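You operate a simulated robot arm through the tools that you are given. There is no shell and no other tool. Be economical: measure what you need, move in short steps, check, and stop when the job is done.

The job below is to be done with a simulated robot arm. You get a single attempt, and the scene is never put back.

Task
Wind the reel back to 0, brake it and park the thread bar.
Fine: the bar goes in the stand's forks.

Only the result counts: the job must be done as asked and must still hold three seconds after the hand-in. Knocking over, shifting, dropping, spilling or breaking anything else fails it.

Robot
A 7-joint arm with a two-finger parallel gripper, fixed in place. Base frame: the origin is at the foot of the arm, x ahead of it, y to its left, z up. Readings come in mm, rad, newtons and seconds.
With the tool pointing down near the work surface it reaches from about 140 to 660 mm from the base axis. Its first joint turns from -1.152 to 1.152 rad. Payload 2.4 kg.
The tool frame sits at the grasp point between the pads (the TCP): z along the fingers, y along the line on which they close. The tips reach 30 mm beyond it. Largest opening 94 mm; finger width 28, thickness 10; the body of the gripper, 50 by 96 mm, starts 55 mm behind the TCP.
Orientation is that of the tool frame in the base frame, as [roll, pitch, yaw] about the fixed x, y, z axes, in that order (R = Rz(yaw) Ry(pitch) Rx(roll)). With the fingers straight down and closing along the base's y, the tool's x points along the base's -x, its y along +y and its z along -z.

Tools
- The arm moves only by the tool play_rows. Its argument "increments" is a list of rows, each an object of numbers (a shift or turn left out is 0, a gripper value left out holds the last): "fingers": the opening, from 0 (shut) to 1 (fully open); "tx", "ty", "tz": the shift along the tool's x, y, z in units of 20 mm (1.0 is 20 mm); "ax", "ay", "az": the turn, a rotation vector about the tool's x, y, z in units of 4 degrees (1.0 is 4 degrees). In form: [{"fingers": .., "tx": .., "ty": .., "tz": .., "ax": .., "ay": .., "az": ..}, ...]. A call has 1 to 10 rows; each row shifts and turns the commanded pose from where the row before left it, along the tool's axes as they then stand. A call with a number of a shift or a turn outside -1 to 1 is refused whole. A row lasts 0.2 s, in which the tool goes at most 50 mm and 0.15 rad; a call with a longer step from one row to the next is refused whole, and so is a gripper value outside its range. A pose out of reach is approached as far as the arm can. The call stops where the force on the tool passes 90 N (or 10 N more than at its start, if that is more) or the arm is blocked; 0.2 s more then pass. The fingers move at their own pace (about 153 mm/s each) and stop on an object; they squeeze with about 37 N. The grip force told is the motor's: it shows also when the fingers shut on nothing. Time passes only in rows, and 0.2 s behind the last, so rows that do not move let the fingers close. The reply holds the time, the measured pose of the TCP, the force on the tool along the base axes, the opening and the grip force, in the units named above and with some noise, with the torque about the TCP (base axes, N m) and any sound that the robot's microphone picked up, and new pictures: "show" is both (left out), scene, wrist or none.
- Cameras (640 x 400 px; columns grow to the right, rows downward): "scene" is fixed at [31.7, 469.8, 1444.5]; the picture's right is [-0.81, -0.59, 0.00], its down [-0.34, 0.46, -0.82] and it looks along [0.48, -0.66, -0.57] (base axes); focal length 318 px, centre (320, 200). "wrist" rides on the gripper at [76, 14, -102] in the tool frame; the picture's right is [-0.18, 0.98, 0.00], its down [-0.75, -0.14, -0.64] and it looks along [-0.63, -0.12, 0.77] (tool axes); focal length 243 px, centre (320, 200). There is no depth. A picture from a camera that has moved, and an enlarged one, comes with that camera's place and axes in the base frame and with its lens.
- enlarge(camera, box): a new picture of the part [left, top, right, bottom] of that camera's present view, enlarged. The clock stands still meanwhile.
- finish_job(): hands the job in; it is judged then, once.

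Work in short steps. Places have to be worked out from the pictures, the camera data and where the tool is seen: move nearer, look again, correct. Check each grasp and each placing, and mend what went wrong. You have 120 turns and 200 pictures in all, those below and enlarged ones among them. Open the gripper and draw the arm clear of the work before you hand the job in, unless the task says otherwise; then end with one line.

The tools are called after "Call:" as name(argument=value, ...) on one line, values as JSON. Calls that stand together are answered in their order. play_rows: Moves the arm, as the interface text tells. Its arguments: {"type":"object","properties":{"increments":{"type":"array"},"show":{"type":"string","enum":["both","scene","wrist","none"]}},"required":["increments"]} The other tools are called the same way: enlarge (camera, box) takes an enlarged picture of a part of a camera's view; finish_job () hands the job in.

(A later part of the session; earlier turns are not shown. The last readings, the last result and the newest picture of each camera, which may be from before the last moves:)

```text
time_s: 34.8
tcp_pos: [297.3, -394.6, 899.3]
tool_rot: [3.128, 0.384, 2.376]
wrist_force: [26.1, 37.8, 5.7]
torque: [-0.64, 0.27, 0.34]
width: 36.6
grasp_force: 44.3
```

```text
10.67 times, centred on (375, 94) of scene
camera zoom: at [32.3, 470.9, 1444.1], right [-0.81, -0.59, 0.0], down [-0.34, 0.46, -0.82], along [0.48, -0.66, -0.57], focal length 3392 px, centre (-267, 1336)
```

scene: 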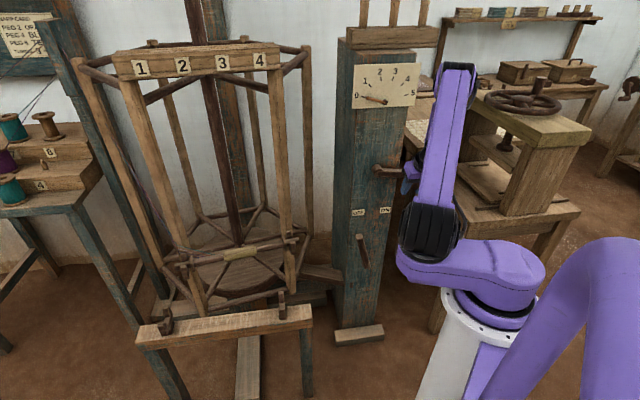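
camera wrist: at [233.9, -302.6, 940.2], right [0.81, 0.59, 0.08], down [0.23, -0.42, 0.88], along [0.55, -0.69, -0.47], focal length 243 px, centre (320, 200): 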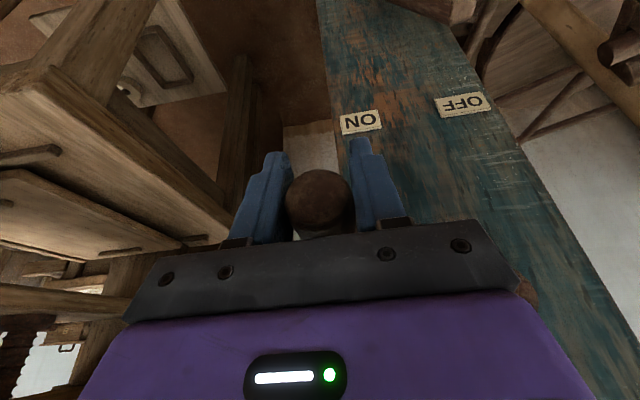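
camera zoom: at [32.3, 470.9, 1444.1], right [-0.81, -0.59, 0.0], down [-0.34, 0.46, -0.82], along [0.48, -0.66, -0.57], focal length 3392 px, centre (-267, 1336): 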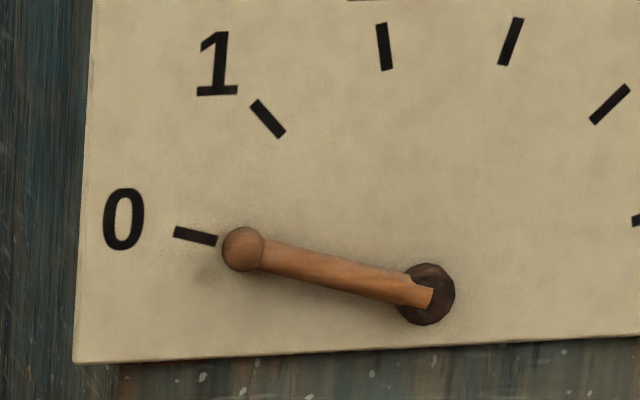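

Call:
play_rows(increments=[{"tx": -0.075, "tz": -0.185}, {"tx": -0.132, "tz": -0.324}, {"tx": -0.132, "tz": -0.324}, {"tx": -0.066, "tz": -0.162}, {"tx": 0}, {"tx": 0}], show="scene")

Call:
enlarge(camera="scene", box=[345, 75, 405, 112])

```text
time_s: 36.2
tcp_pos: [296.0, -396.2, 921.4]
tool_rot: [3.133, 0.388, 2.373]
wrist_force: [32.0, 26.2, -2.4]
torque: [-0.55, 0.3, 0.0]
width: 36.6
grasp_force: 45.2
```

scene: 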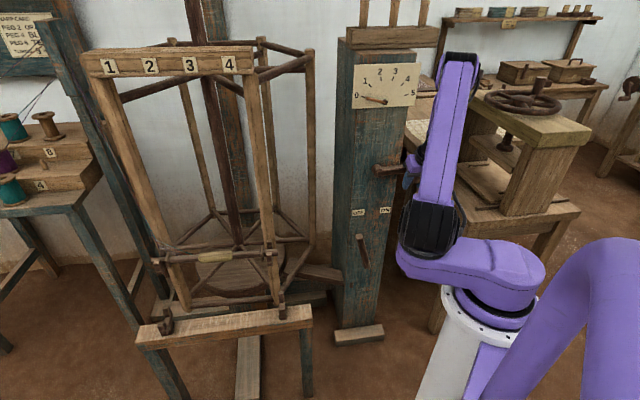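

```text
10.67 times, centred on (375, 94) of scene
camera zoom: at [32.6, 470.5, 1444.3], right [-0.81, -0.59, 0.0], down [-0.34, 0.46, -0.82], along [0.48, -0.66, -0.57], focal length 3392 px, centre (-267, 1336)
```

zoom: 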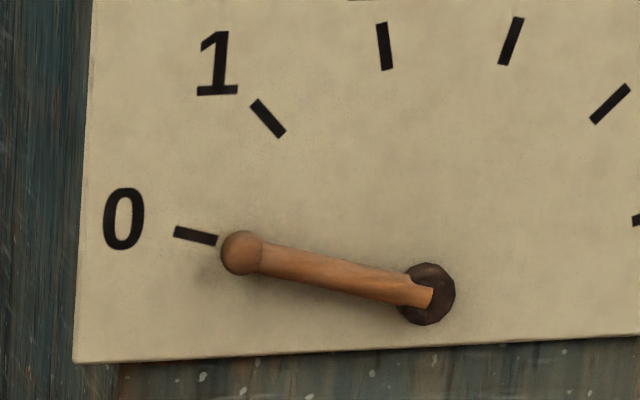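

Needle and reel orientation agree with 0 within a few degrees (reel back at its original facing). I nudge 3° more, then release.

Call:
play_rows(increments=[{"tx": -0.05, "tz": -0.12}, {"tx": -0.044, "tz": -0.11}, {"tx": 0}, {"tx": 0}, {"fingers": 0.6}, {"fingers": 1}, {"tx": 0}])

Call:
enlarge(camera="scene", box=[345, 75, 405, 112])

```text
time_s: 37.8
tcp_pos: [287.7, -403.1, 926.7]
tool_rot: [-3.14, 0.395, 2.355]
wrist_force: [-0.2, -0.5, -0.7]
torque: [0.03, 0.0, 0.01]
width: 94.1
grasp_force: 0.0
camera wrist: at [219.9, -314.9, 992.0], right [0.82, 0.57, 0.07], down [0.22, -0.42, 0.88], along [0.54, -0.71, -0.47], focal length 243 px, centre (320, 200)
```

scene: 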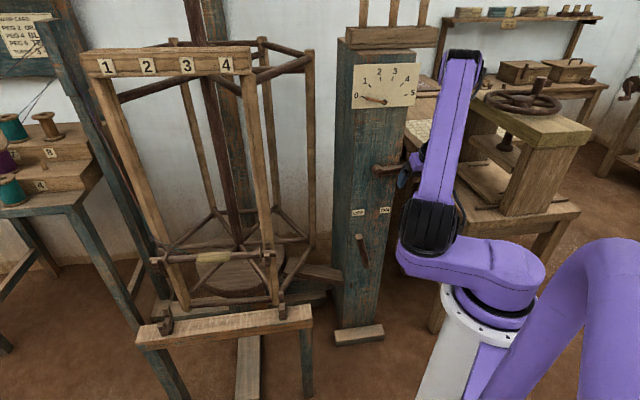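
wrist: 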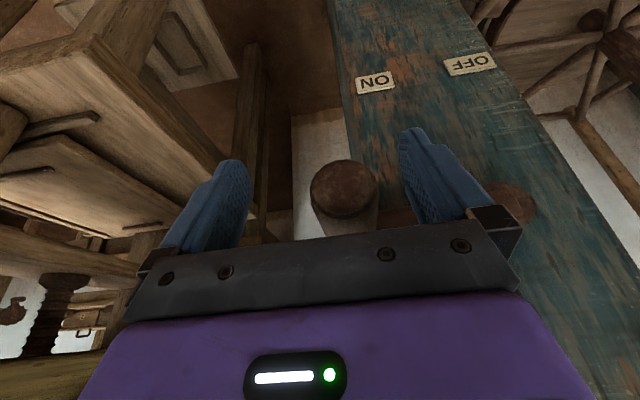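

```text
10.67 times, centred on (375, 94) of scene
camera zoom: at [31.7, 469.8, 1444.5], right [-0.81, -0.59, 0.0], down [-0.34, 0.46, -0.82], along [0.48, -0.66, -0.57], focal length 3392 px, centre (-267, 1336)
```

zoom: 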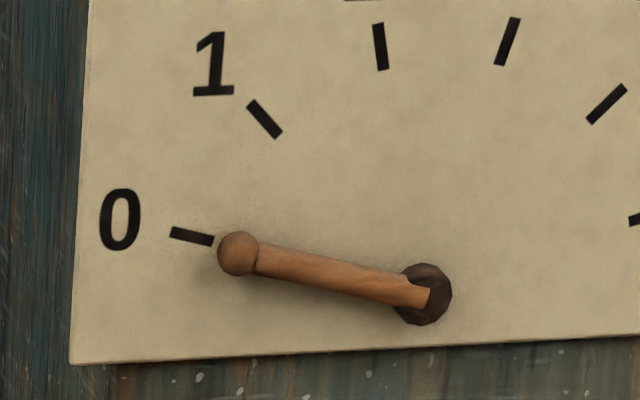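

The reel is now about 4° past its starting facing (number tags 10 px further). I recentre, regrip and turn back about 4°.

Call:
play_rows(increments=[{"ty": 0.6}, {"fingers": 0}, {"fingers": 0}, {"fingers": 0}, {"tx": 0.066, "tz": 0.162}, {"tx": 0.066, "tz": 0.162}, {"tx": 0}, {"tx": 0}, {"tx": 0}])

```text
time_s: 39.8
tcp_pos: [295.5, -393.3, 920.0]
tool_rot: [3.141, 0.392, 2.356]
wrist_force: [-10.3, -0.4, -3.1]
torque: [0.08, -0.04, -0.06]
width: 36.7
grasp_force: 45.0
camera wrist: at [228.1, -306.3, 985.2], right [0.82, 0.57, 0.07], down [0.22, -0.42, 0.88], along [0.54, -0.7, -0.47], focal length 243 px, centre (320, 200)
```

scene: 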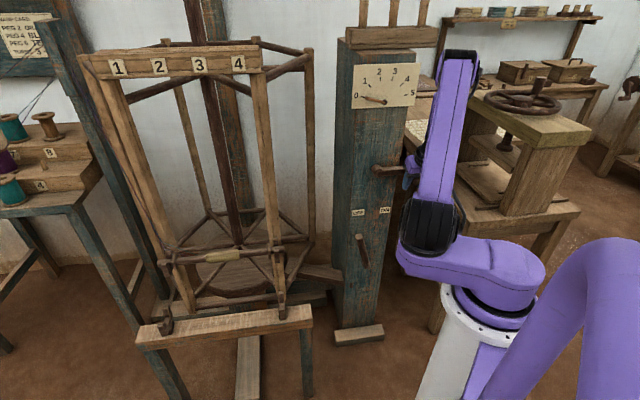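
wrist: 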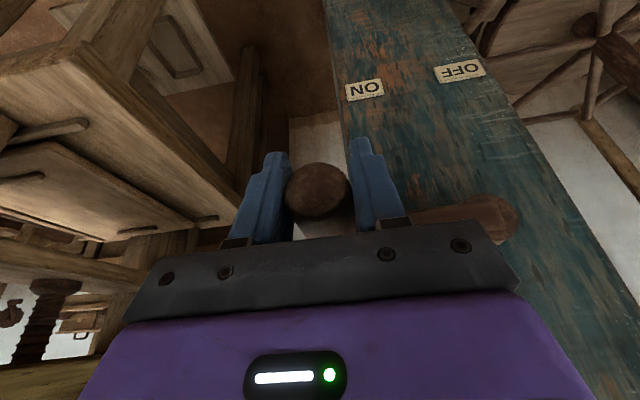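

Reel tags match the starting facing. I release, check it holds, and withdraw from the knob.

Call:
play_rows(increments=[{"fingers": 1}, {"fingers": 1}, {"tx": 0.81, "tz": -0.335}, {"tx": 0.81, "tz": -0.335}, {"tx": 0.81, "tz": -0.335}, {"tx": 0.81, "tz": -0.335}])

Call:
enlarge(camera="scene", box=[345, 75, 405, 112])

```text
time_s: 41.2
tcp_pos: [247.8, -344.7, 919.2]
tool_rot: [3.142, 0.395, 2.357]
wrist_force: [-0.2, -0.4, 0.4]
torque: [0.0, -0.02, -0.01]
width: 93.9
grasp_force: 0.0
camera wrist: at [179.8, -255.7, 985.5], right [0.82, 0.57, 0.07], down [0.22, -0.42, 0.88], along [0.54, -0.7, -0.47], focal length 243 px, centre (320, 200)
```

scene: 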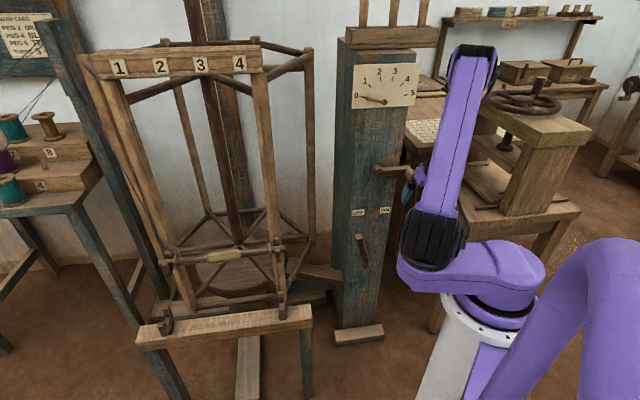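
wrist: 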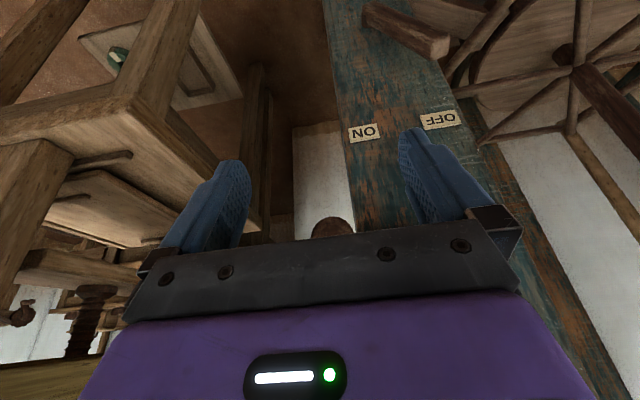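

```text
10.67 times, centred on (375, 94) of scene
camera zoom: at [31.7, 469.8, 1444.5], right [-0.81, -0.59, 0.0], down [-0.34, 0.46, -0.82], along [0.48, -0.66, -0.57], focal length 3392 px, centre (-267, 1336)
```

zoom: 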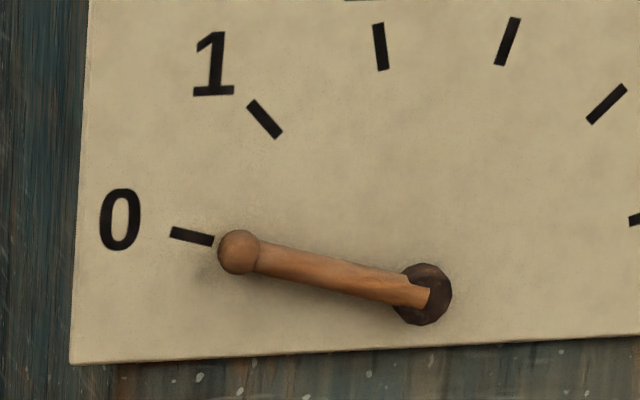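

Dial reads 0 and holds. Now tilt back to 45° and slide over toward the lever's OFF side.

Call:
play_rows(increments=[{"ty": 0.95, "ay": -0.7}, {"ty": 0.95, "ay": -0.7}, {"ty": 0.95, "ay": -0.7}, {"ty": 0.95, "ay": -0.7}, {"ty": 0.95, "ay": -0.7}, {"ty": 0.95, "ay": -0.7}, {"ty": 0.95, "ay": -0.7}, {"ty": 0.95, "ay": -0.7}], show="none")

```text
time_s: 43.0
tcp_pos: [350.2, -244.2, 919.3]
tool_rot: [3.129, 0.783, 2.354]
wrist_force: [-0.3, -0.3, -0.8]
torque: [-0.02, 0.02, -0.01]
width: 94.0
grasp_force: 0.1
out of reach, approached as far as the arm can: row 8
```

Call:
play_rows(increments=[{"tx": -0.3, "tz": 1}, {"tx": 0, "tz": 1}, {"tx": 0.3, "tz": 1}, {"tx": 0.4, "tz": 1}, {"tx": 0.4, "tz": 1}, {"tx": 0.4, "tz": 1}, {"tx": 0.4, "tz": 0.9}, {"tx": 0.4, "tz": 0.9}])

```text
time_s: 44.8
tcp_pos: [402.9, -308.3, 785.6]
tool_rot: [3.134, 0.782, 2.358]
wrist_force: [-0.3, -0.6, -0.4]
torque: [-0.01, 0.02, 0.04]
width: 94.1
grasp_force: 0.2
out of reach, approached as far as the arm can: row 4, 6
camera wrist: at [323.3, -208.9, 804.3], right [0.78, 0.61, 0.14], down [-0.05, -0.16, 0.99], along [0.62, -0.78, -0.1], focal length 243 px, centre (320, 200)
```

scene: 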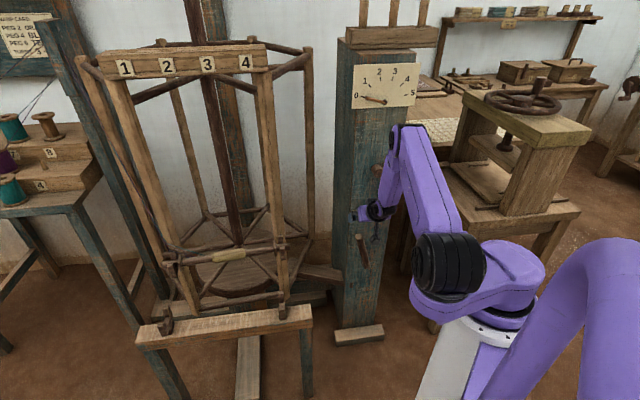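
wrist: 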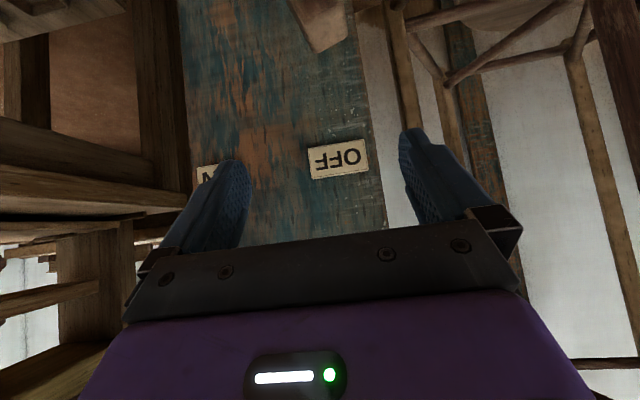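

The reel is creeping slowly (tags moved about 6 px), so the brake should go on promptly. I descend to straddle the lever.

Call:
play_rows(increments=[{"tx": 0.67, "tz": 0.92, "ty": 0.14}, {"tx": 0.67, "tz": 0.92, "ty": 0.14}, {"tx": 0.67, "tz": 0.92, "ty": 0.14}, {"tx": 0.67, "tz": 0.92, "ty": 0.14}, {"tx": 0.67, "tz": 0.92, "ty": 0.14}, {"tx": 0.67, "tz": 0.92, "ty": 0.14, "fingers": 0.6}])

```text
time_s: 46.2
tcp_pos: [422.5, -322.8, 647.7]
tool_rot: [3.14, 0.784, 2.361]
wrist_force: [-0.6, -0.2, -0.3]
torque: [0.02, -0.02, 0.01]
width: 56.2
grasp_force: 0.1
out of reach, approached as far as the arm can: row 1, 3, 6
camera wrist: at [341.9, -223.3, 666.8], right [0.78, 0.61, 0.13], down [-0.04, -0.16, 0.99], along [0.62, -0.78, -0.1], focal length 243 px, centre (320, 200)
```

scene: 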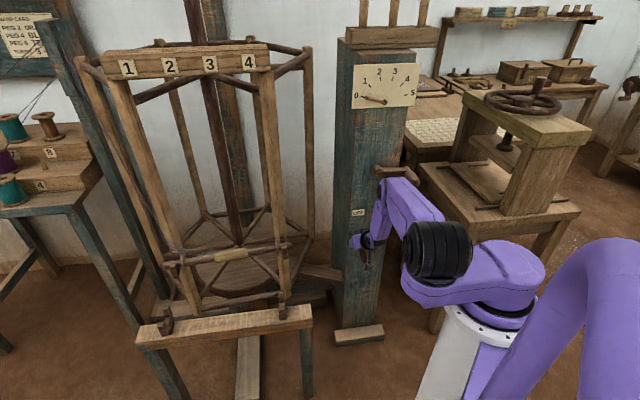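
wrist: 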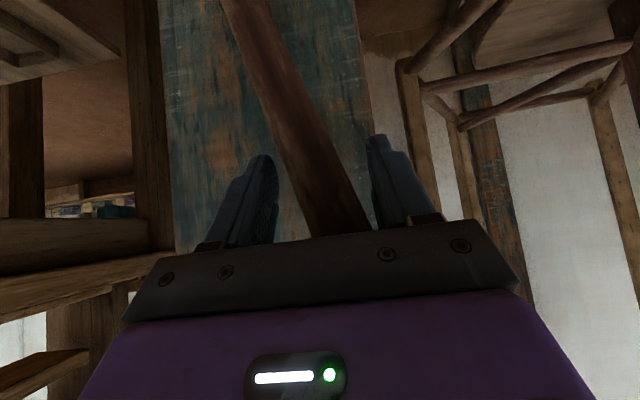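

Call:
play_rows(increments=[{"ty": -0.9}, {"ty": -0.9}, {"ty": -0.9}, {"ty": -0.9}, {"ty": -0.9}, {"ty": -0.7}, {"ty": -0.4}])

```text
time_s: 47.8
tcp_pos: [351.3, -396.0, 649.7]
tool_rot: [3.14, 0.789, 2.38]
wrist_force: [36.0, 16.8, -3.4]
torque: [0.13, -0.78, -0.5]
width: 77.3
grasp_force: 18.7
camera wrist: at [269.8, -297.7, 667.6], right [0.77, 0.62, 0.13], down [-0.04, -0.16, 0.99], along [0.63, -0.77, -0.1], focal length 243 px, centre (320, 200)
```

scene: 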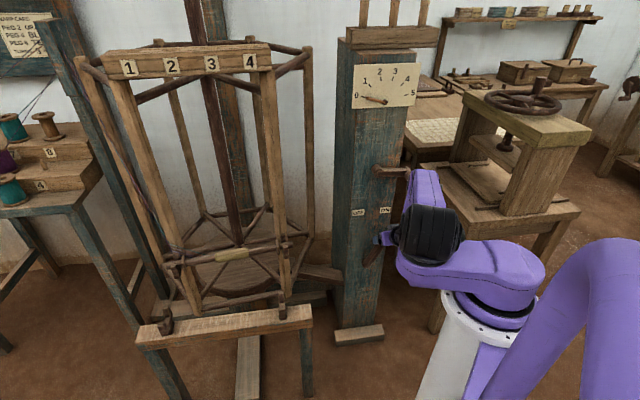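
wrist: 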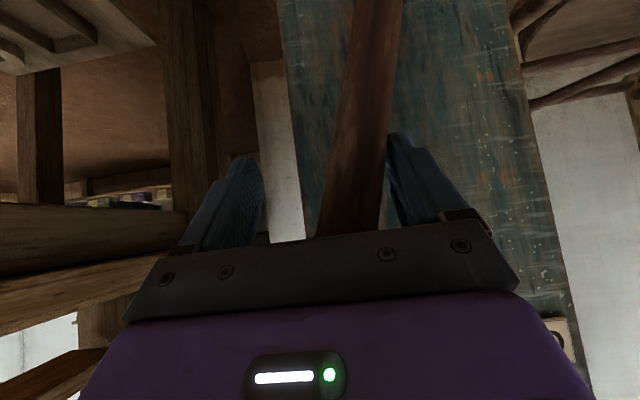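

Lever is hard against the ON stop. I back off, open, retreat, and check that the reel is held.

Call:
play_rows(increments=[{"ty": 0.6, "fingers": 1}, {"ty": 0.3}, {"tx": -0.74, "tz": -0.62}, {"tx": -0.74, "tz": -0.62}, {"tx": -0.74, "tz": -0.62}, {"tx": -0.74, "tz": -0.62}, {"tx": -0.74, "tz": -0.62}, {"tx": 0, "tz": -0.8}])

Call:
enlarge(camera="scene", box=[345, 75, 405, 112])

Call:
enlarge(camera="scene", box=[120, 210, 400, 360])

```text
time_s: 49.6
tcp_pos: [354.4, -384.6, 757.6]
tool_rot: [3.142, 0.785, 2.356]
wrist_force: [-0.2, 0.1, -0.1]
torque: [0.0, 0.0, 0.02]
width: 94.1
grasp_force: 0.0
camera wrist: at [274.2, -284.2, 776.2], right [0.79, 0.6, 0.13], down [-0.04, -0.16, 0.99], along [0.62, -0.78, -0.1], focal length 243 px, centre (320, 200)
```

scene: 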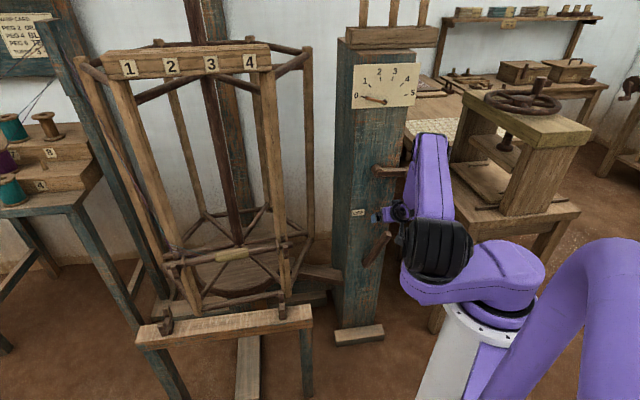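
wrist: 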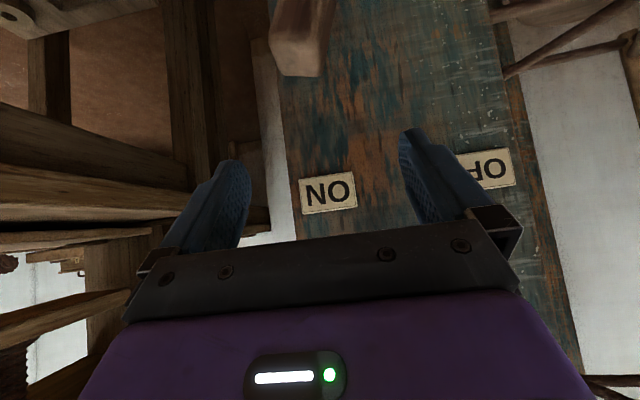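

```text
10.67 times, centred on (375, 94) of scene
camera zoom: at [31.7, 469.8, 1444.5], right [-0.81, -0.59, 0.0], down [-0.34, 0.46, -0.82], along [0.48, -0.66, -0.57], focal length 3392 px, centre (-267, 1336)
```

zoom: 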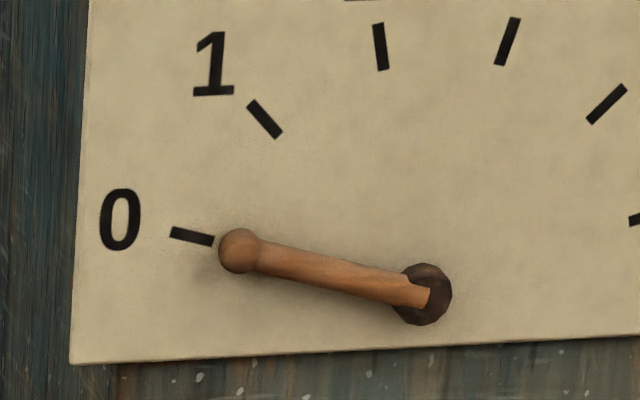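

```text
2.29 times, centred on (260, 285) of scene
camera zoom: at [31.7, 469.8, 1444.5], right [-0.81, -0.59, 0.0], down [-0.34, 0.46, -0.82], along [0.48, -0.66, -0.57], focal length 727 px, centre (457, 6)
```

zoom: 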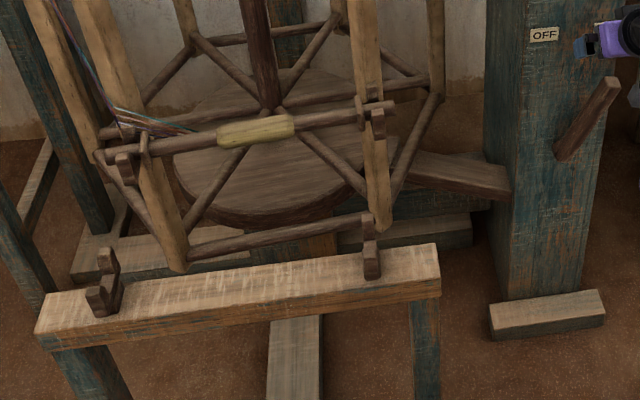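

Dial 0, brake ON, reel held. Next the bar: I retreat left/up from the pillar, then swing toward the reel.

Call:
play_rows(increments=[{"ty": 1}, {"ty": 1}, {"ty": 1, "tz": -0.5}, {"ty": 1, "tz": -1}, {"ty": 1, "tz": -1, "tx": -0.5}, {"ty": 1, "tz": -1, "tx": -0.5}, {"ty": 1, "tz": -1, "tx": -0.7}, {"ty": 1, "tz": -1, "tx": -0.7}, {"ty": 1, "tz": -1, "tx": -0.7}, {"ty": 1, "tz": -1, "tx": -0.7}], show="none")

Call:
play_rows(increments=[{"ax": -0.7, "az": -0.7, "tz": -0.7, "tx": -0.5}, {"ax": -0.7, "az": -0.7, "tz": -0.7, "tx": -0.5}, {"ax": -0.7, "az": -0.7, "tz": -0.5}, {"ax": -0.7, "az": -0.7, "ty": 0.5}, {"ax": -0.7, "az": -0.7, "ty": 0.5}, {"ax": -0.7, "az": -0.7, "ty": 0.5}, {"ax": -0.7, "az": -0.7, "ty": 0.5}, {"ax": -0.7, "az": -0.7, "ty": 0.5}, {"ax": -0.7, "az": -0.7, "ty": 0.5}, {"ax": -0.7, "az": -0.7, "ty": 0.5}])

```text
time_s: 51.8
tcp_pos: [393.3, -281.2, 925.5]
tool_rot: [3.138, 0.784, 2.362]
wrist_force: [0.4, 0.1, -0.3]
torque: [0.0, 0.0, 0.01]
width: 94.1
grasp_force: 0.0
out of reach, approached as far as the arm can: row 5, 6, 7, 8, 9, 10
```

```text
time_s: 54.0
tcp_pos: [407.6, -206.8, 966.2]
tool_rot: [-3.141, 0.783, 3.05]
wrist_force: [0.0, -0.5, 0.0]
torque: [0.0, 0.02, -0.02]
width: 94.0
grasp_force: 0.0
camera wrist: at [283.3, -180.9, 986.0], right [0.22, 0.97, 0.13], down [0.07, -0.15, 0.99], along [0.97, -0.21, -0.1], focal length 243 px, centre (320, 200)
```

scene: 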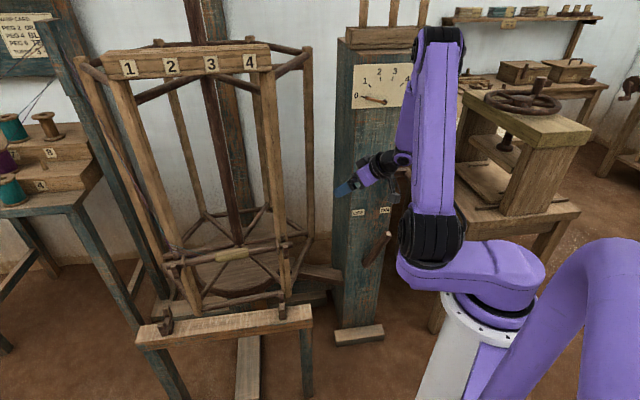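
wrist: 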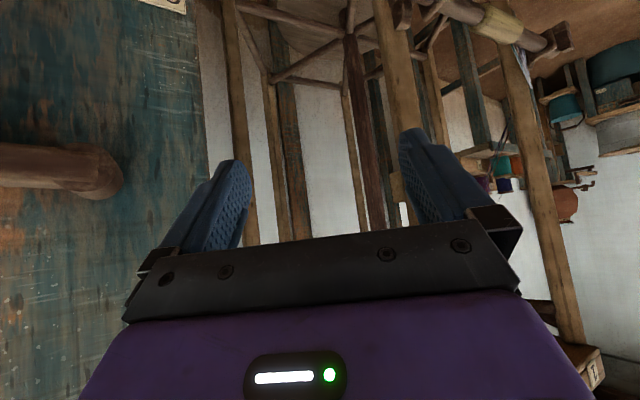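

Call:
play_rows(increments=[{"ty": 1, "ay": 0.5}, {"ty": 1, "ay": 0.5}, {"ty": 1, "ay": 0.5}, {"ty": 1, "ay": 0.5}, {"ty": 1, "ay": 0.5}, {"ty": 1, "ay": 0.5}, {"ty": 1, "ay": 0.5}, {"ty": 1, "ay": 0.5}, {"ty": 1, "ay": 0.5}, {"ty": 1, "ay": 0.5}])

```text
time_s: 56.2
tcp_pos: [428.1, -6.9, 966.8]
tool_rot: [3.141, 0.435, 3.047]
wrist_force: [0.3, -0.1, -0.2]
torque: [-0.01, 0.02, 0.0]
width: 94.0
grasp_force: 0.0
camera wrist: at [316.8, 19.2, 1027.7], right [0.26, 0.96, 0.08], down [0.4, -0.18, 0.9], along [0.88, -0.2, -0.43], focal length 243 px, centre (320, 200)
```

scene: 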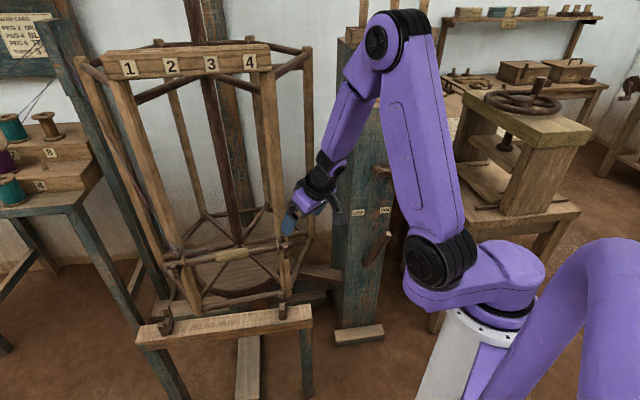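
wrist: 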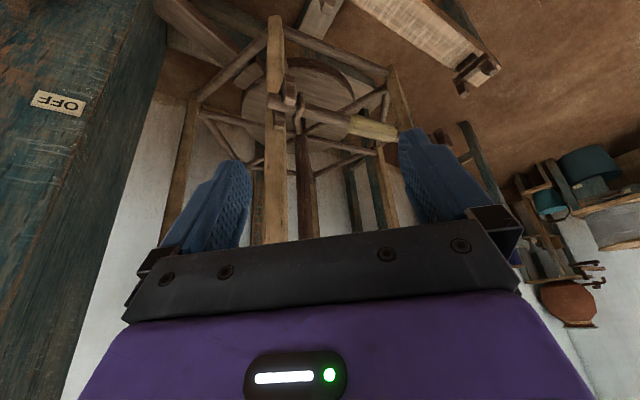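

Call:
play_rows(increments=[{"ty": 1, "ay": 0.5}, {"ty": 1, "ay": 0.5}, {"ty": 1, "ay": 0.5}, {"ty": 1, "ay": 0.5}, {"ty": 1}, {"ty": 1}], show="wrist")

Call:
enlarge(camera="wrist", box=[200, 0, 440, 200])

```text
time_s: 57.6
tcp_pos: [443.5, 107.7, 968.0]
tool_rot: [-3.14, 0.295, 3.049]
wrist_force: [0.0, 0.9, -1.2]
torque: [0.01, -0.01, 0.03]
width: 94.1
grasp_force: 0.1
out of reach, approached as far as the arm can: row 2, 3
camera wrist: at [341.9, 132.7, 1043.9], right [0.27, 0.96, 0.05], down [0.52, -0.19, 0.83], along [0.81, -0.2, -0.55], focal length 243 px, centre (320, 200)
```

wrist: 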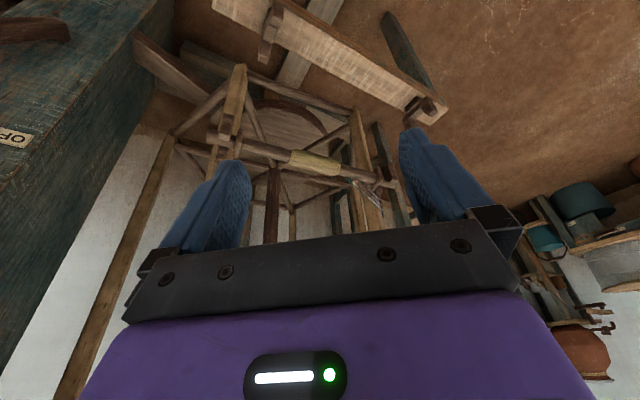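

```text
2.00 times, centred on (320, 100) of wrist
camera zoom: at [341.9, 132.7, 1043.9], right [0.27, 0.96, 0.05], down [0.52, -0.19, 0.83], along [0.81, -0.2, -0.55], focal length 485 px, centre (320, 400)
```

zoom: 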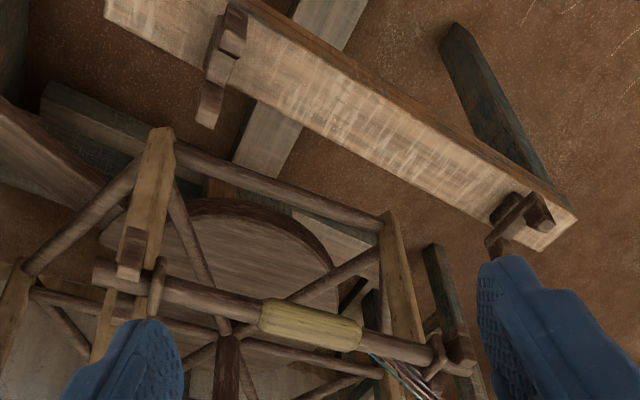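

Good view. I estimate the bar centre near (699,40,713), azimuth about 51°, and the stand forks near (496,30,592) and (746,276,582). I look closer at the hooks and forks.

Call:
enlarge(camera="wrist", box=[200, 100, 300, 165])

Call:
enlarge(camera="wrist", box=[320, 130, 420, 210])

Call:
enlarge(camera="wrist", box=[210, 0, 470, 150])

Call:
enlarge(camera="scene", box=[140, 220, 220, 350])

Call:
enlarge(camera="scene", box=[240, 220, 320, 330])

```text
6.15 times, centred on (250, 132) of wrist
camera zoom: at [341.9, 132.7, 1043.9], right [0.27, 0.96, 0.05], down [0.52, -0.19, 0.83], along [0.81, -0.2, -0.55], focal length 1493 px, centre (751, 615)
```

zoom: 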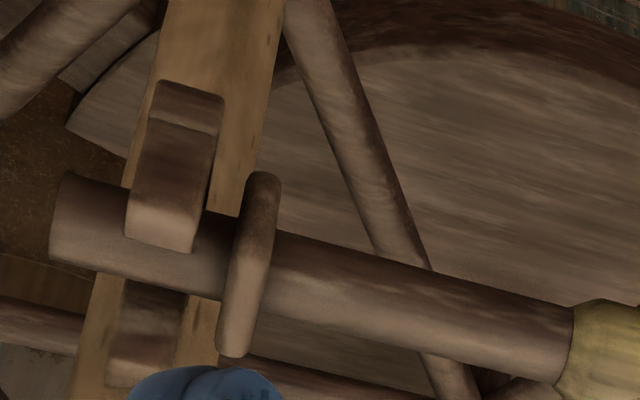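

```text
5.00 times, centred on (370, 170) of wrist
camera zoom: at [341.9, 132.7, 1043.9], right [0.27, 0.96, 0.05], down [0.52, -0.19, 0.83], along [0.81, -0.2, -0.55], focal length 1213 px, centre (70, 350)
```

zoom: 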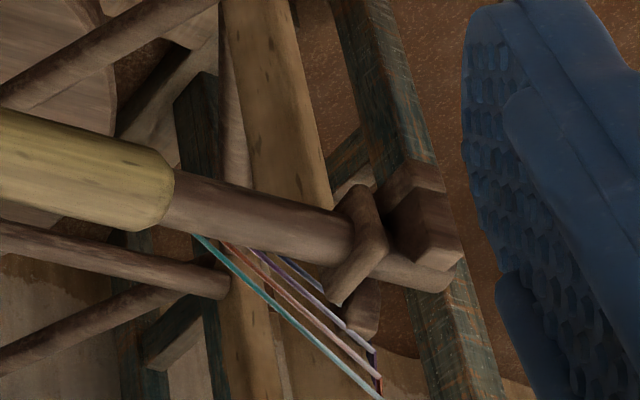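

```text
2.46 times, centred on (340, 75) of wrist
camera zoom: at [341.9, 132.7, 1043.9], right [0.27, 0.96, 0.05], down [0.52, -0.19, 0.83], along [0.81, -0.2, -0.55], focal length 597 px, centre (271, 508)
```

zoom: 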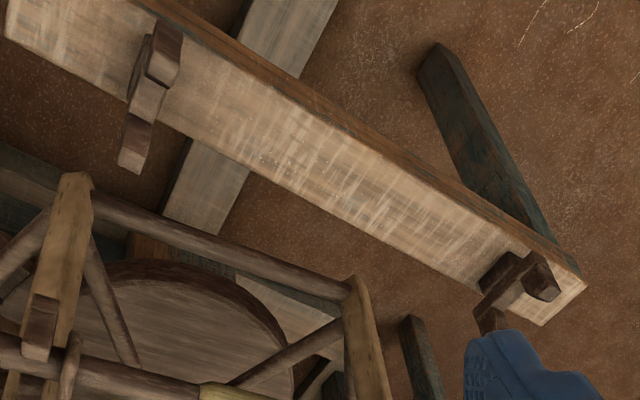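

```text
3.08 times, centred on (180, 285) of scene
camera zoom: at [31.7, 469.8, 1444.5], right [-0.81, -0.59, 0.0], down [-0.34, 0.46, -0.82], along [0.48, -0.66, -0.57], focal length 978 px, centre (751, -62)
```

zoom: 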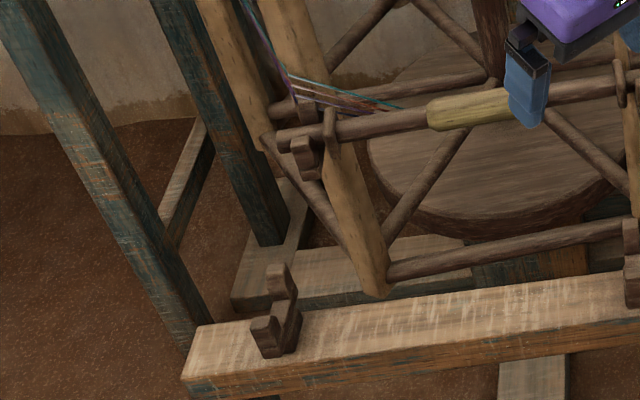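

```text
3.64 times, centred on (280, 275) of scene
camera zoom: at [31.7, 469.8, 1444.5], right [-0.81, -0.59, 0.0], down [-0.34, 0.46, -0.82], along [0.48, -0.66, -0.57], focal length 1156 px, centre (466, -73)
```

zoom: 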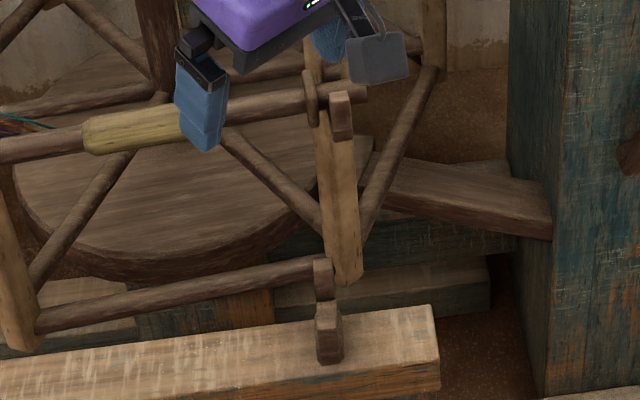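

The forks/hooks are open-topped U's with bar collars just inside them. I'll grip the yellow sleeve with the fingers closing across the bar, tool leaning in from the front. First I straighten the tool and yaw it to line up with the bar.

Call:
play_rows(increments=[{"ay": 0.845}, {"ay": 0.845}, {"ay": 0.845}, {"ay": 0.845}, {"ay": 0.845}, {"az": -1}, {"az": -1}, {"az": -1}, {"az": -1}, {"az": -1}], show="none")

Call:
play_rows(increments=[{"az": -1}, {"az": -1}, {"az": -1}, {"az": -1}, {"az": -1}, {"az": -1}, {"az": -1}, {"az": -1}, {"az": -1}, {"az": -0.1}])

```text
time_s: 59.8
tcp_pos: [420.1, 114.4, 966.6]
tool_rot: [-3.077, 0.173, -2.88]
wrist_force: [0.0, -0.1, 0.0]
torque: [0.03, -0.01, 0.03]
width: 93.9
grasp_force: 0.1
out of reach, approached as far as the arm can: row 2, 3, 4, 5
```

```text
time_s: 62.0
tcp_pos: [378.3, 140.0, 964.3]
tool_rot: [-2.987, 0.1, -2.243]
wrist_force: [-0.3, 0.3, -0.6]
torque: [0.01, -0.03, -0.01]
width: 94.0
grasp_force: 0.0
out of reach, approached as far as the arm can: row 8, 9
camera wrist: at [302.2, 91.7, 1054.9], right [-0.64, 0.76, -0.13], down [0.46, 0.51, 0.73], along [0.62, 0.4, -0.67], focal length 243 px, centre (320, 200)
```

scene: 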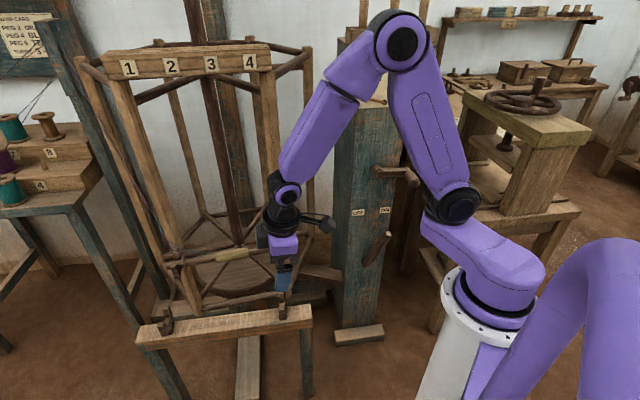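
wrist: 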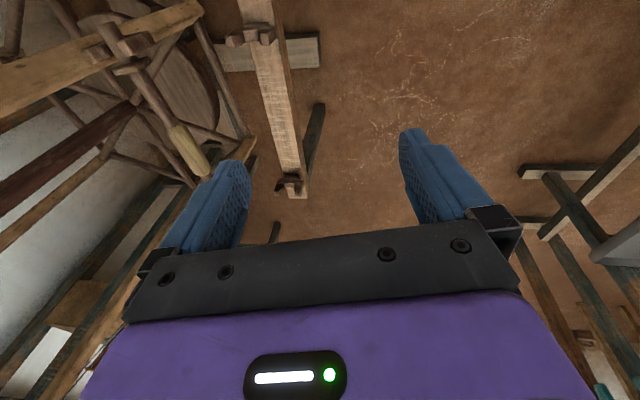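

Yaw matches the bar. I now tilt toward the bar and move to a pre-grasp point in front of and above it.

Call:
play_rows(increments=[{"tx": -0.53, "ty": -0.9, "tz": 0.75, "ax": 0.93, "ay": 0.2}, {"tx": -0.53, "ty": -0.9, "tz": 0.75, "ax": 0.93, "ay": 0.2}, {"tx": -0.53, "ty": -0.8, "tz": 0.8, "ax": 0.93, "ay": 0.2}, {"tx": -0.53, "ty": -0.8, "tz": 0.85, "ax": 0.93, "ay": 0.2}, {"tx": -0.53, "ty": -0.7, "tz": 0.95, "ax": 0.93, "ay": 0.2}, {"tx": -0.53, "ty": -0.6, "tz": 1, "ax": 0.93, "ay": 0.2}, {"tx": -0.53, "ty": -0.6, "tz": 1, "ax": 0.93, "ay": 0.2}])

```text
time_s: 63.6
tcp_pos: [540.7, 110.1, 889.9]
tool_rot: [-2.534, 0.008, -2.279]
wrist_force: [0.3, 0.5, 0.4]
torque: [0.02, 0.0, -0.01]
width: 94.0
grasp_force: 0.1
camera wrist: at [436.6, 99.2, 965.4], right [-0.49, 0.67, -0.56], down [0.3, 0.73, 0.61], along [0.82, 0.13, -0.56], focal length 243 px, centre (320, 200)
```

scene: 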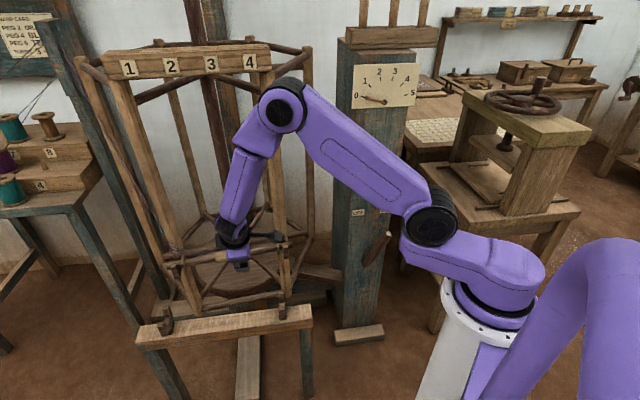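
wrist: 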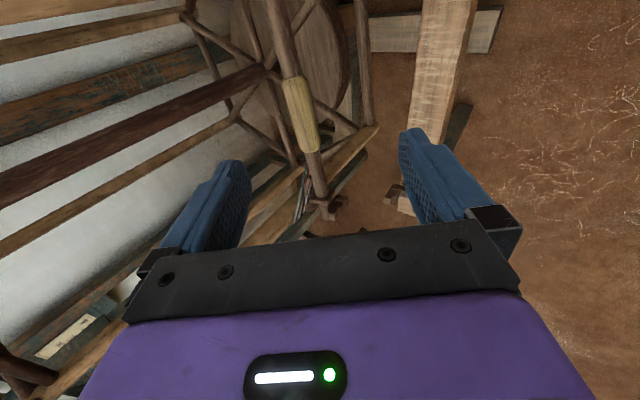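

Sleeve centre recomputes at (695,36,713), consistent. I correct yaw by 2° and advance most of the way along the approach.

Call:
play_rows(increments=[{"tx": -0.41, "ty": -0.35, "tz": 0.9, "ay": -0.14, "az": -0.2}, {"tx": -0.41, "ty": -0.35, "tz": 0.9, "ay": -0.14, "az": -0.2}, {"tx": -0.41, "ty": -0.35, "tz": 0.9}, {"tx": -0.41, "ty": -0.35, "tz": 0.9}, {"tx": -0.41, "ty": -0.35, "tz": 0.9}, {"tz": 1}, {"tz": 1}])

```text
time_s: 65.2
tcp_pos: [645.6, 77.3, 803.2]
tool_rot: [-2.537, 0.01, -2.247]
wrist_force: [-0.2, -0.2, 0.4]
torque: [-0.03, -0.01, 0.01]
width: 93.9
grasp_force: 0.0
camera wrist: at [541.7, 61.9, 878.6], right [-0.51, 0.65, -0.56], down [0.27, 0.74, 0.61], along [0.81, 0.16, -0.56], focal length 243 px, centre (320, 200)
```

scene: 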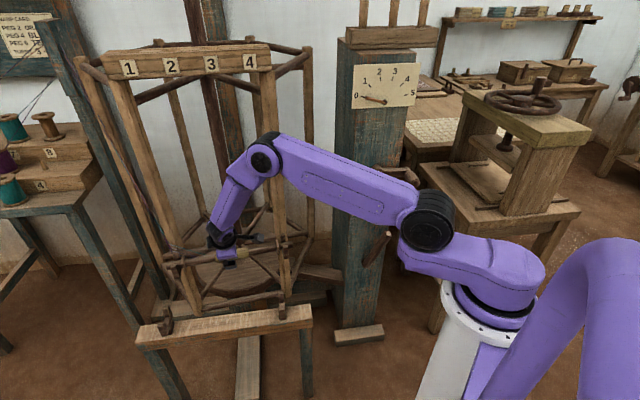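
wrist: 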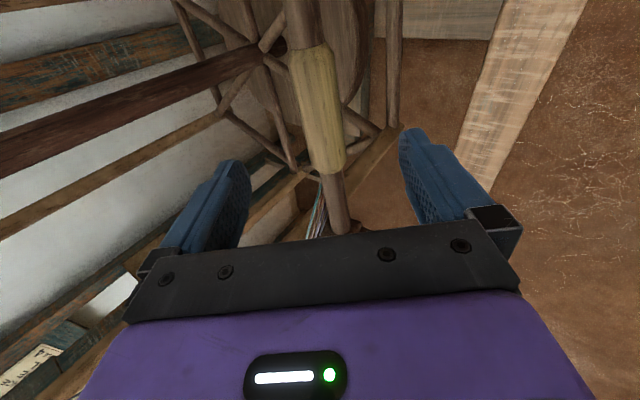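

The bar runs cleanly between the fingers. I advance to about 5 mm short of full depth, then close.

Call:
play_rows(increments=[{"tz": 1, "tx": 0.07}, {"tz": 1, "tx": 0.07}, {"tz": 1, "tx": 0.07}, {"tz": 1, "tx": 0.07}, {"tz": 1, "tx": 0.07}])

```text
time_s: 66.4
tcp_pos: [686.1, 38.6, 719.7]
tool_rot: [-2.534, 0.01, -2.246]
wrist_force: [0.1, -0.4, -0.2]
torque: [-0.01, 0.0, -0.01]
width: 93.9
grasp_force: 0.1
camera wrist: at [582.7, 22.0, 794.8], right [-0.51, 0.65, -0.56], down [0.27, 0.74, 0.61], along [0.81, 0.16, -0.56], focal length 243 px, centre (320, 200)
```

scene: 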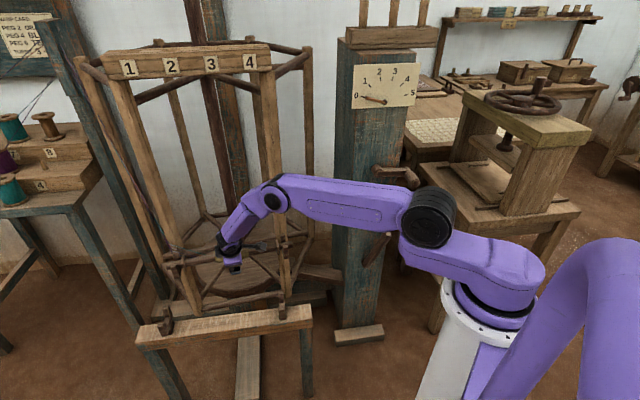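
wrist: 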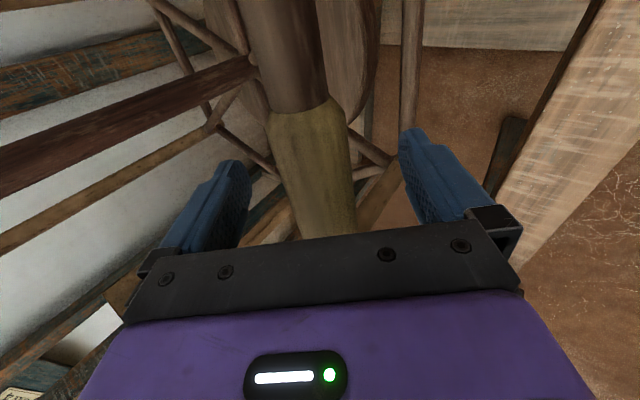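

Call:
play_rows(increments=[{"fingers": 0.5}, {"fingers": 0}, {"fingers": 0}, {"fingers": 0}])

```text
time_s: 67.4
tcp_pos: [686.5, 36.8, 718.6]
tool_rot: [-2.535, 0.008, -2.246]
wrist_force: [3.4, -1.7, -0.5]
torque: [0.16, -0.16, -0.19]
width: 38.8
grasp_force: 36.6
camera wrist: at [582.5, 22.0, 794.8], right [-0.51, 0.65, -0.56], down [0.27, 0.74, 0.61], along [0.81, 0.16, -0.56], focal length 243 px, centre (320, 200)
```

scene: 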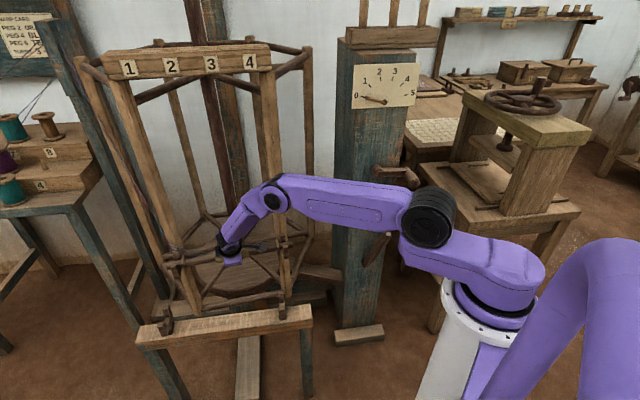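
wrist: 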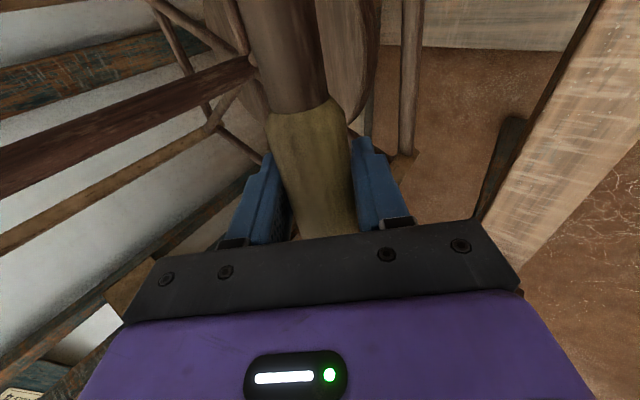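

Sleeve gripped at 38.8 mm. I lift straight up 60 mm, watching forces.

Call:
play_rows(increments=[{"ty": -0.171, "tz": -0.246}, {"ty": -0.342, "tz": -0.493}, {"ty": -0.342, "tz": -0.493}, {"ty": -0.342, "tz": -0.493}, {"ty": -0.342, "tz": -0.493}, {"ty": -0.171, "tz": -0.246}])

Call:
enlarge(camera="scene", box=[120, 210, 340, 350])

```text
time_s: 68.8
tcp_pos: [685.9, 37.8, 781.1]
tool_rot: [-2.535, 0.008, -2.244]
wrist_force: [-0.1, 0.6, -2.7]
torque: [-0.01, 0.03, 0.04]
width: 39.0
grasp_force: 37.5
camera wrist: at [582.4, 21.2, 855.7], right [-0.51, 0.65, -0.56], down [0.27, 0.74, 0.61], along [0.81, 0.16, -0.56], focal length 243 px, centre (320, 200)
```

scene: 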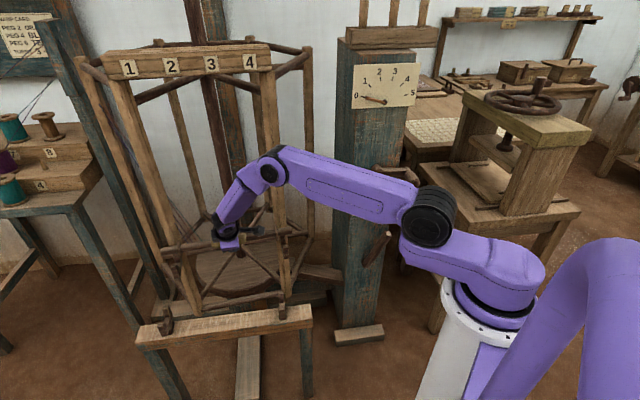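
wrist: 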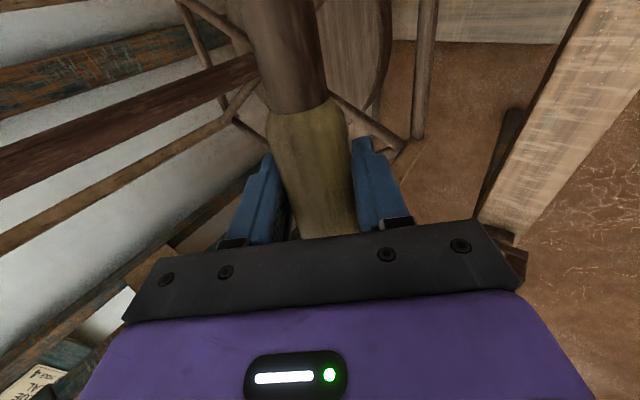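

```text
2.86 times, centred on (230, 280) of scene
camera zoom: at [31.8, 469.8, 1444.5], right [-0.81, -0.59, 0.0], down [-0.34, 0.46, -0.82], along [0.48, -0.66, -0.57], focal length 908 px, centre (577, -29)
```

zoom: 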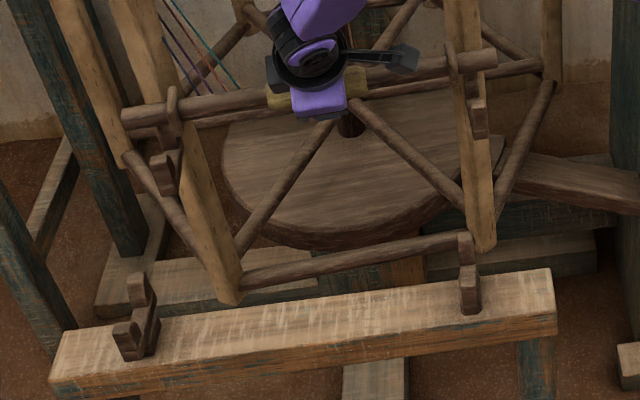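

Bar is free of the hooks. I carry it forward at this height above the stand and yaw it about 6° to line up with the forks.

Call:
play_rows(increments=[{"tx": 0, "ty": 0.72, "tz": -0.5}, {"tx": -0.2, "ty": 0.72, "tz": -0.5, "ay": 0.15, "az": 0.22}, {"tx": -0.35, "ty": 0.72, "tz": -0.5, "ay": 0.15, "az": 0.22}, {"tx": -0.35, "ty": 0.72, "tz": -0.5, "ay": 0.15, "az": 0.22}, {"tx": -0.35, "ty": 0.72, "tz": -0.5, "ay": 0.15, "az": 0.22}, {"tx": -0.35, "ty": 0.72, "tz": -0.5, "ay": 0.15, "az": 0.22}, {"tx": -0.35, "ty": 0.72, "tz": -0.5, "ay": 0.15, "az": 0.22}])

Call:
enlarge(camera="scene", box=[120, 210, 340, 350])

```text
time_s: 70.4
tcp_pos: [619.4, 144.3, 783.0]
tool_rot: [-2.537, 0.012, -2.358]
wrist_force: [0.0, 0.1, -1.8]
torque: [-0.02, 0.0, -0.01]
width: 38.9
grasp_force: 36.7
camera wrist: at [514.7, 142.1, 858.2], right [-0.44, 0.71, -0.56], down [0.35, 0.7, 0.62], along [0.83, 0.07, -0.56], focal length 243 px, centre (320, 200)
```

scene: 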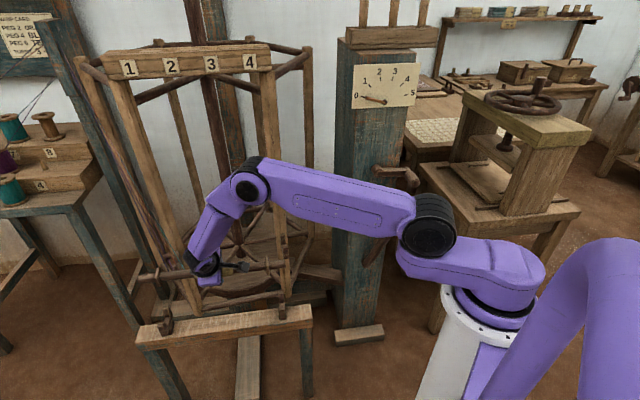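
wrist: 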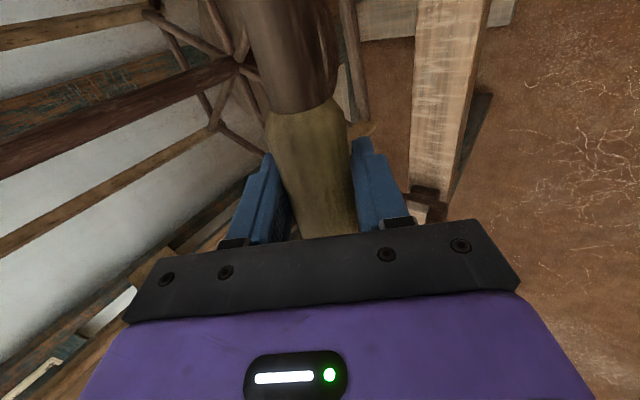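

```text
2.86 times, centred on (230, 280) of scene
camera zoom: at [31.8, 469.8, 1444.5], right [-0.81, -0.59, 0.0], down [-0.34, 0.46, -0.82], along [0.48, -0.66, -0.57], focal length 908 px, centre (577, -29)
```

zoom: 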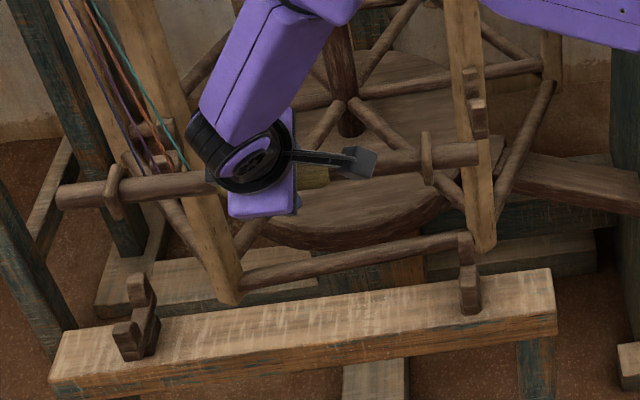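

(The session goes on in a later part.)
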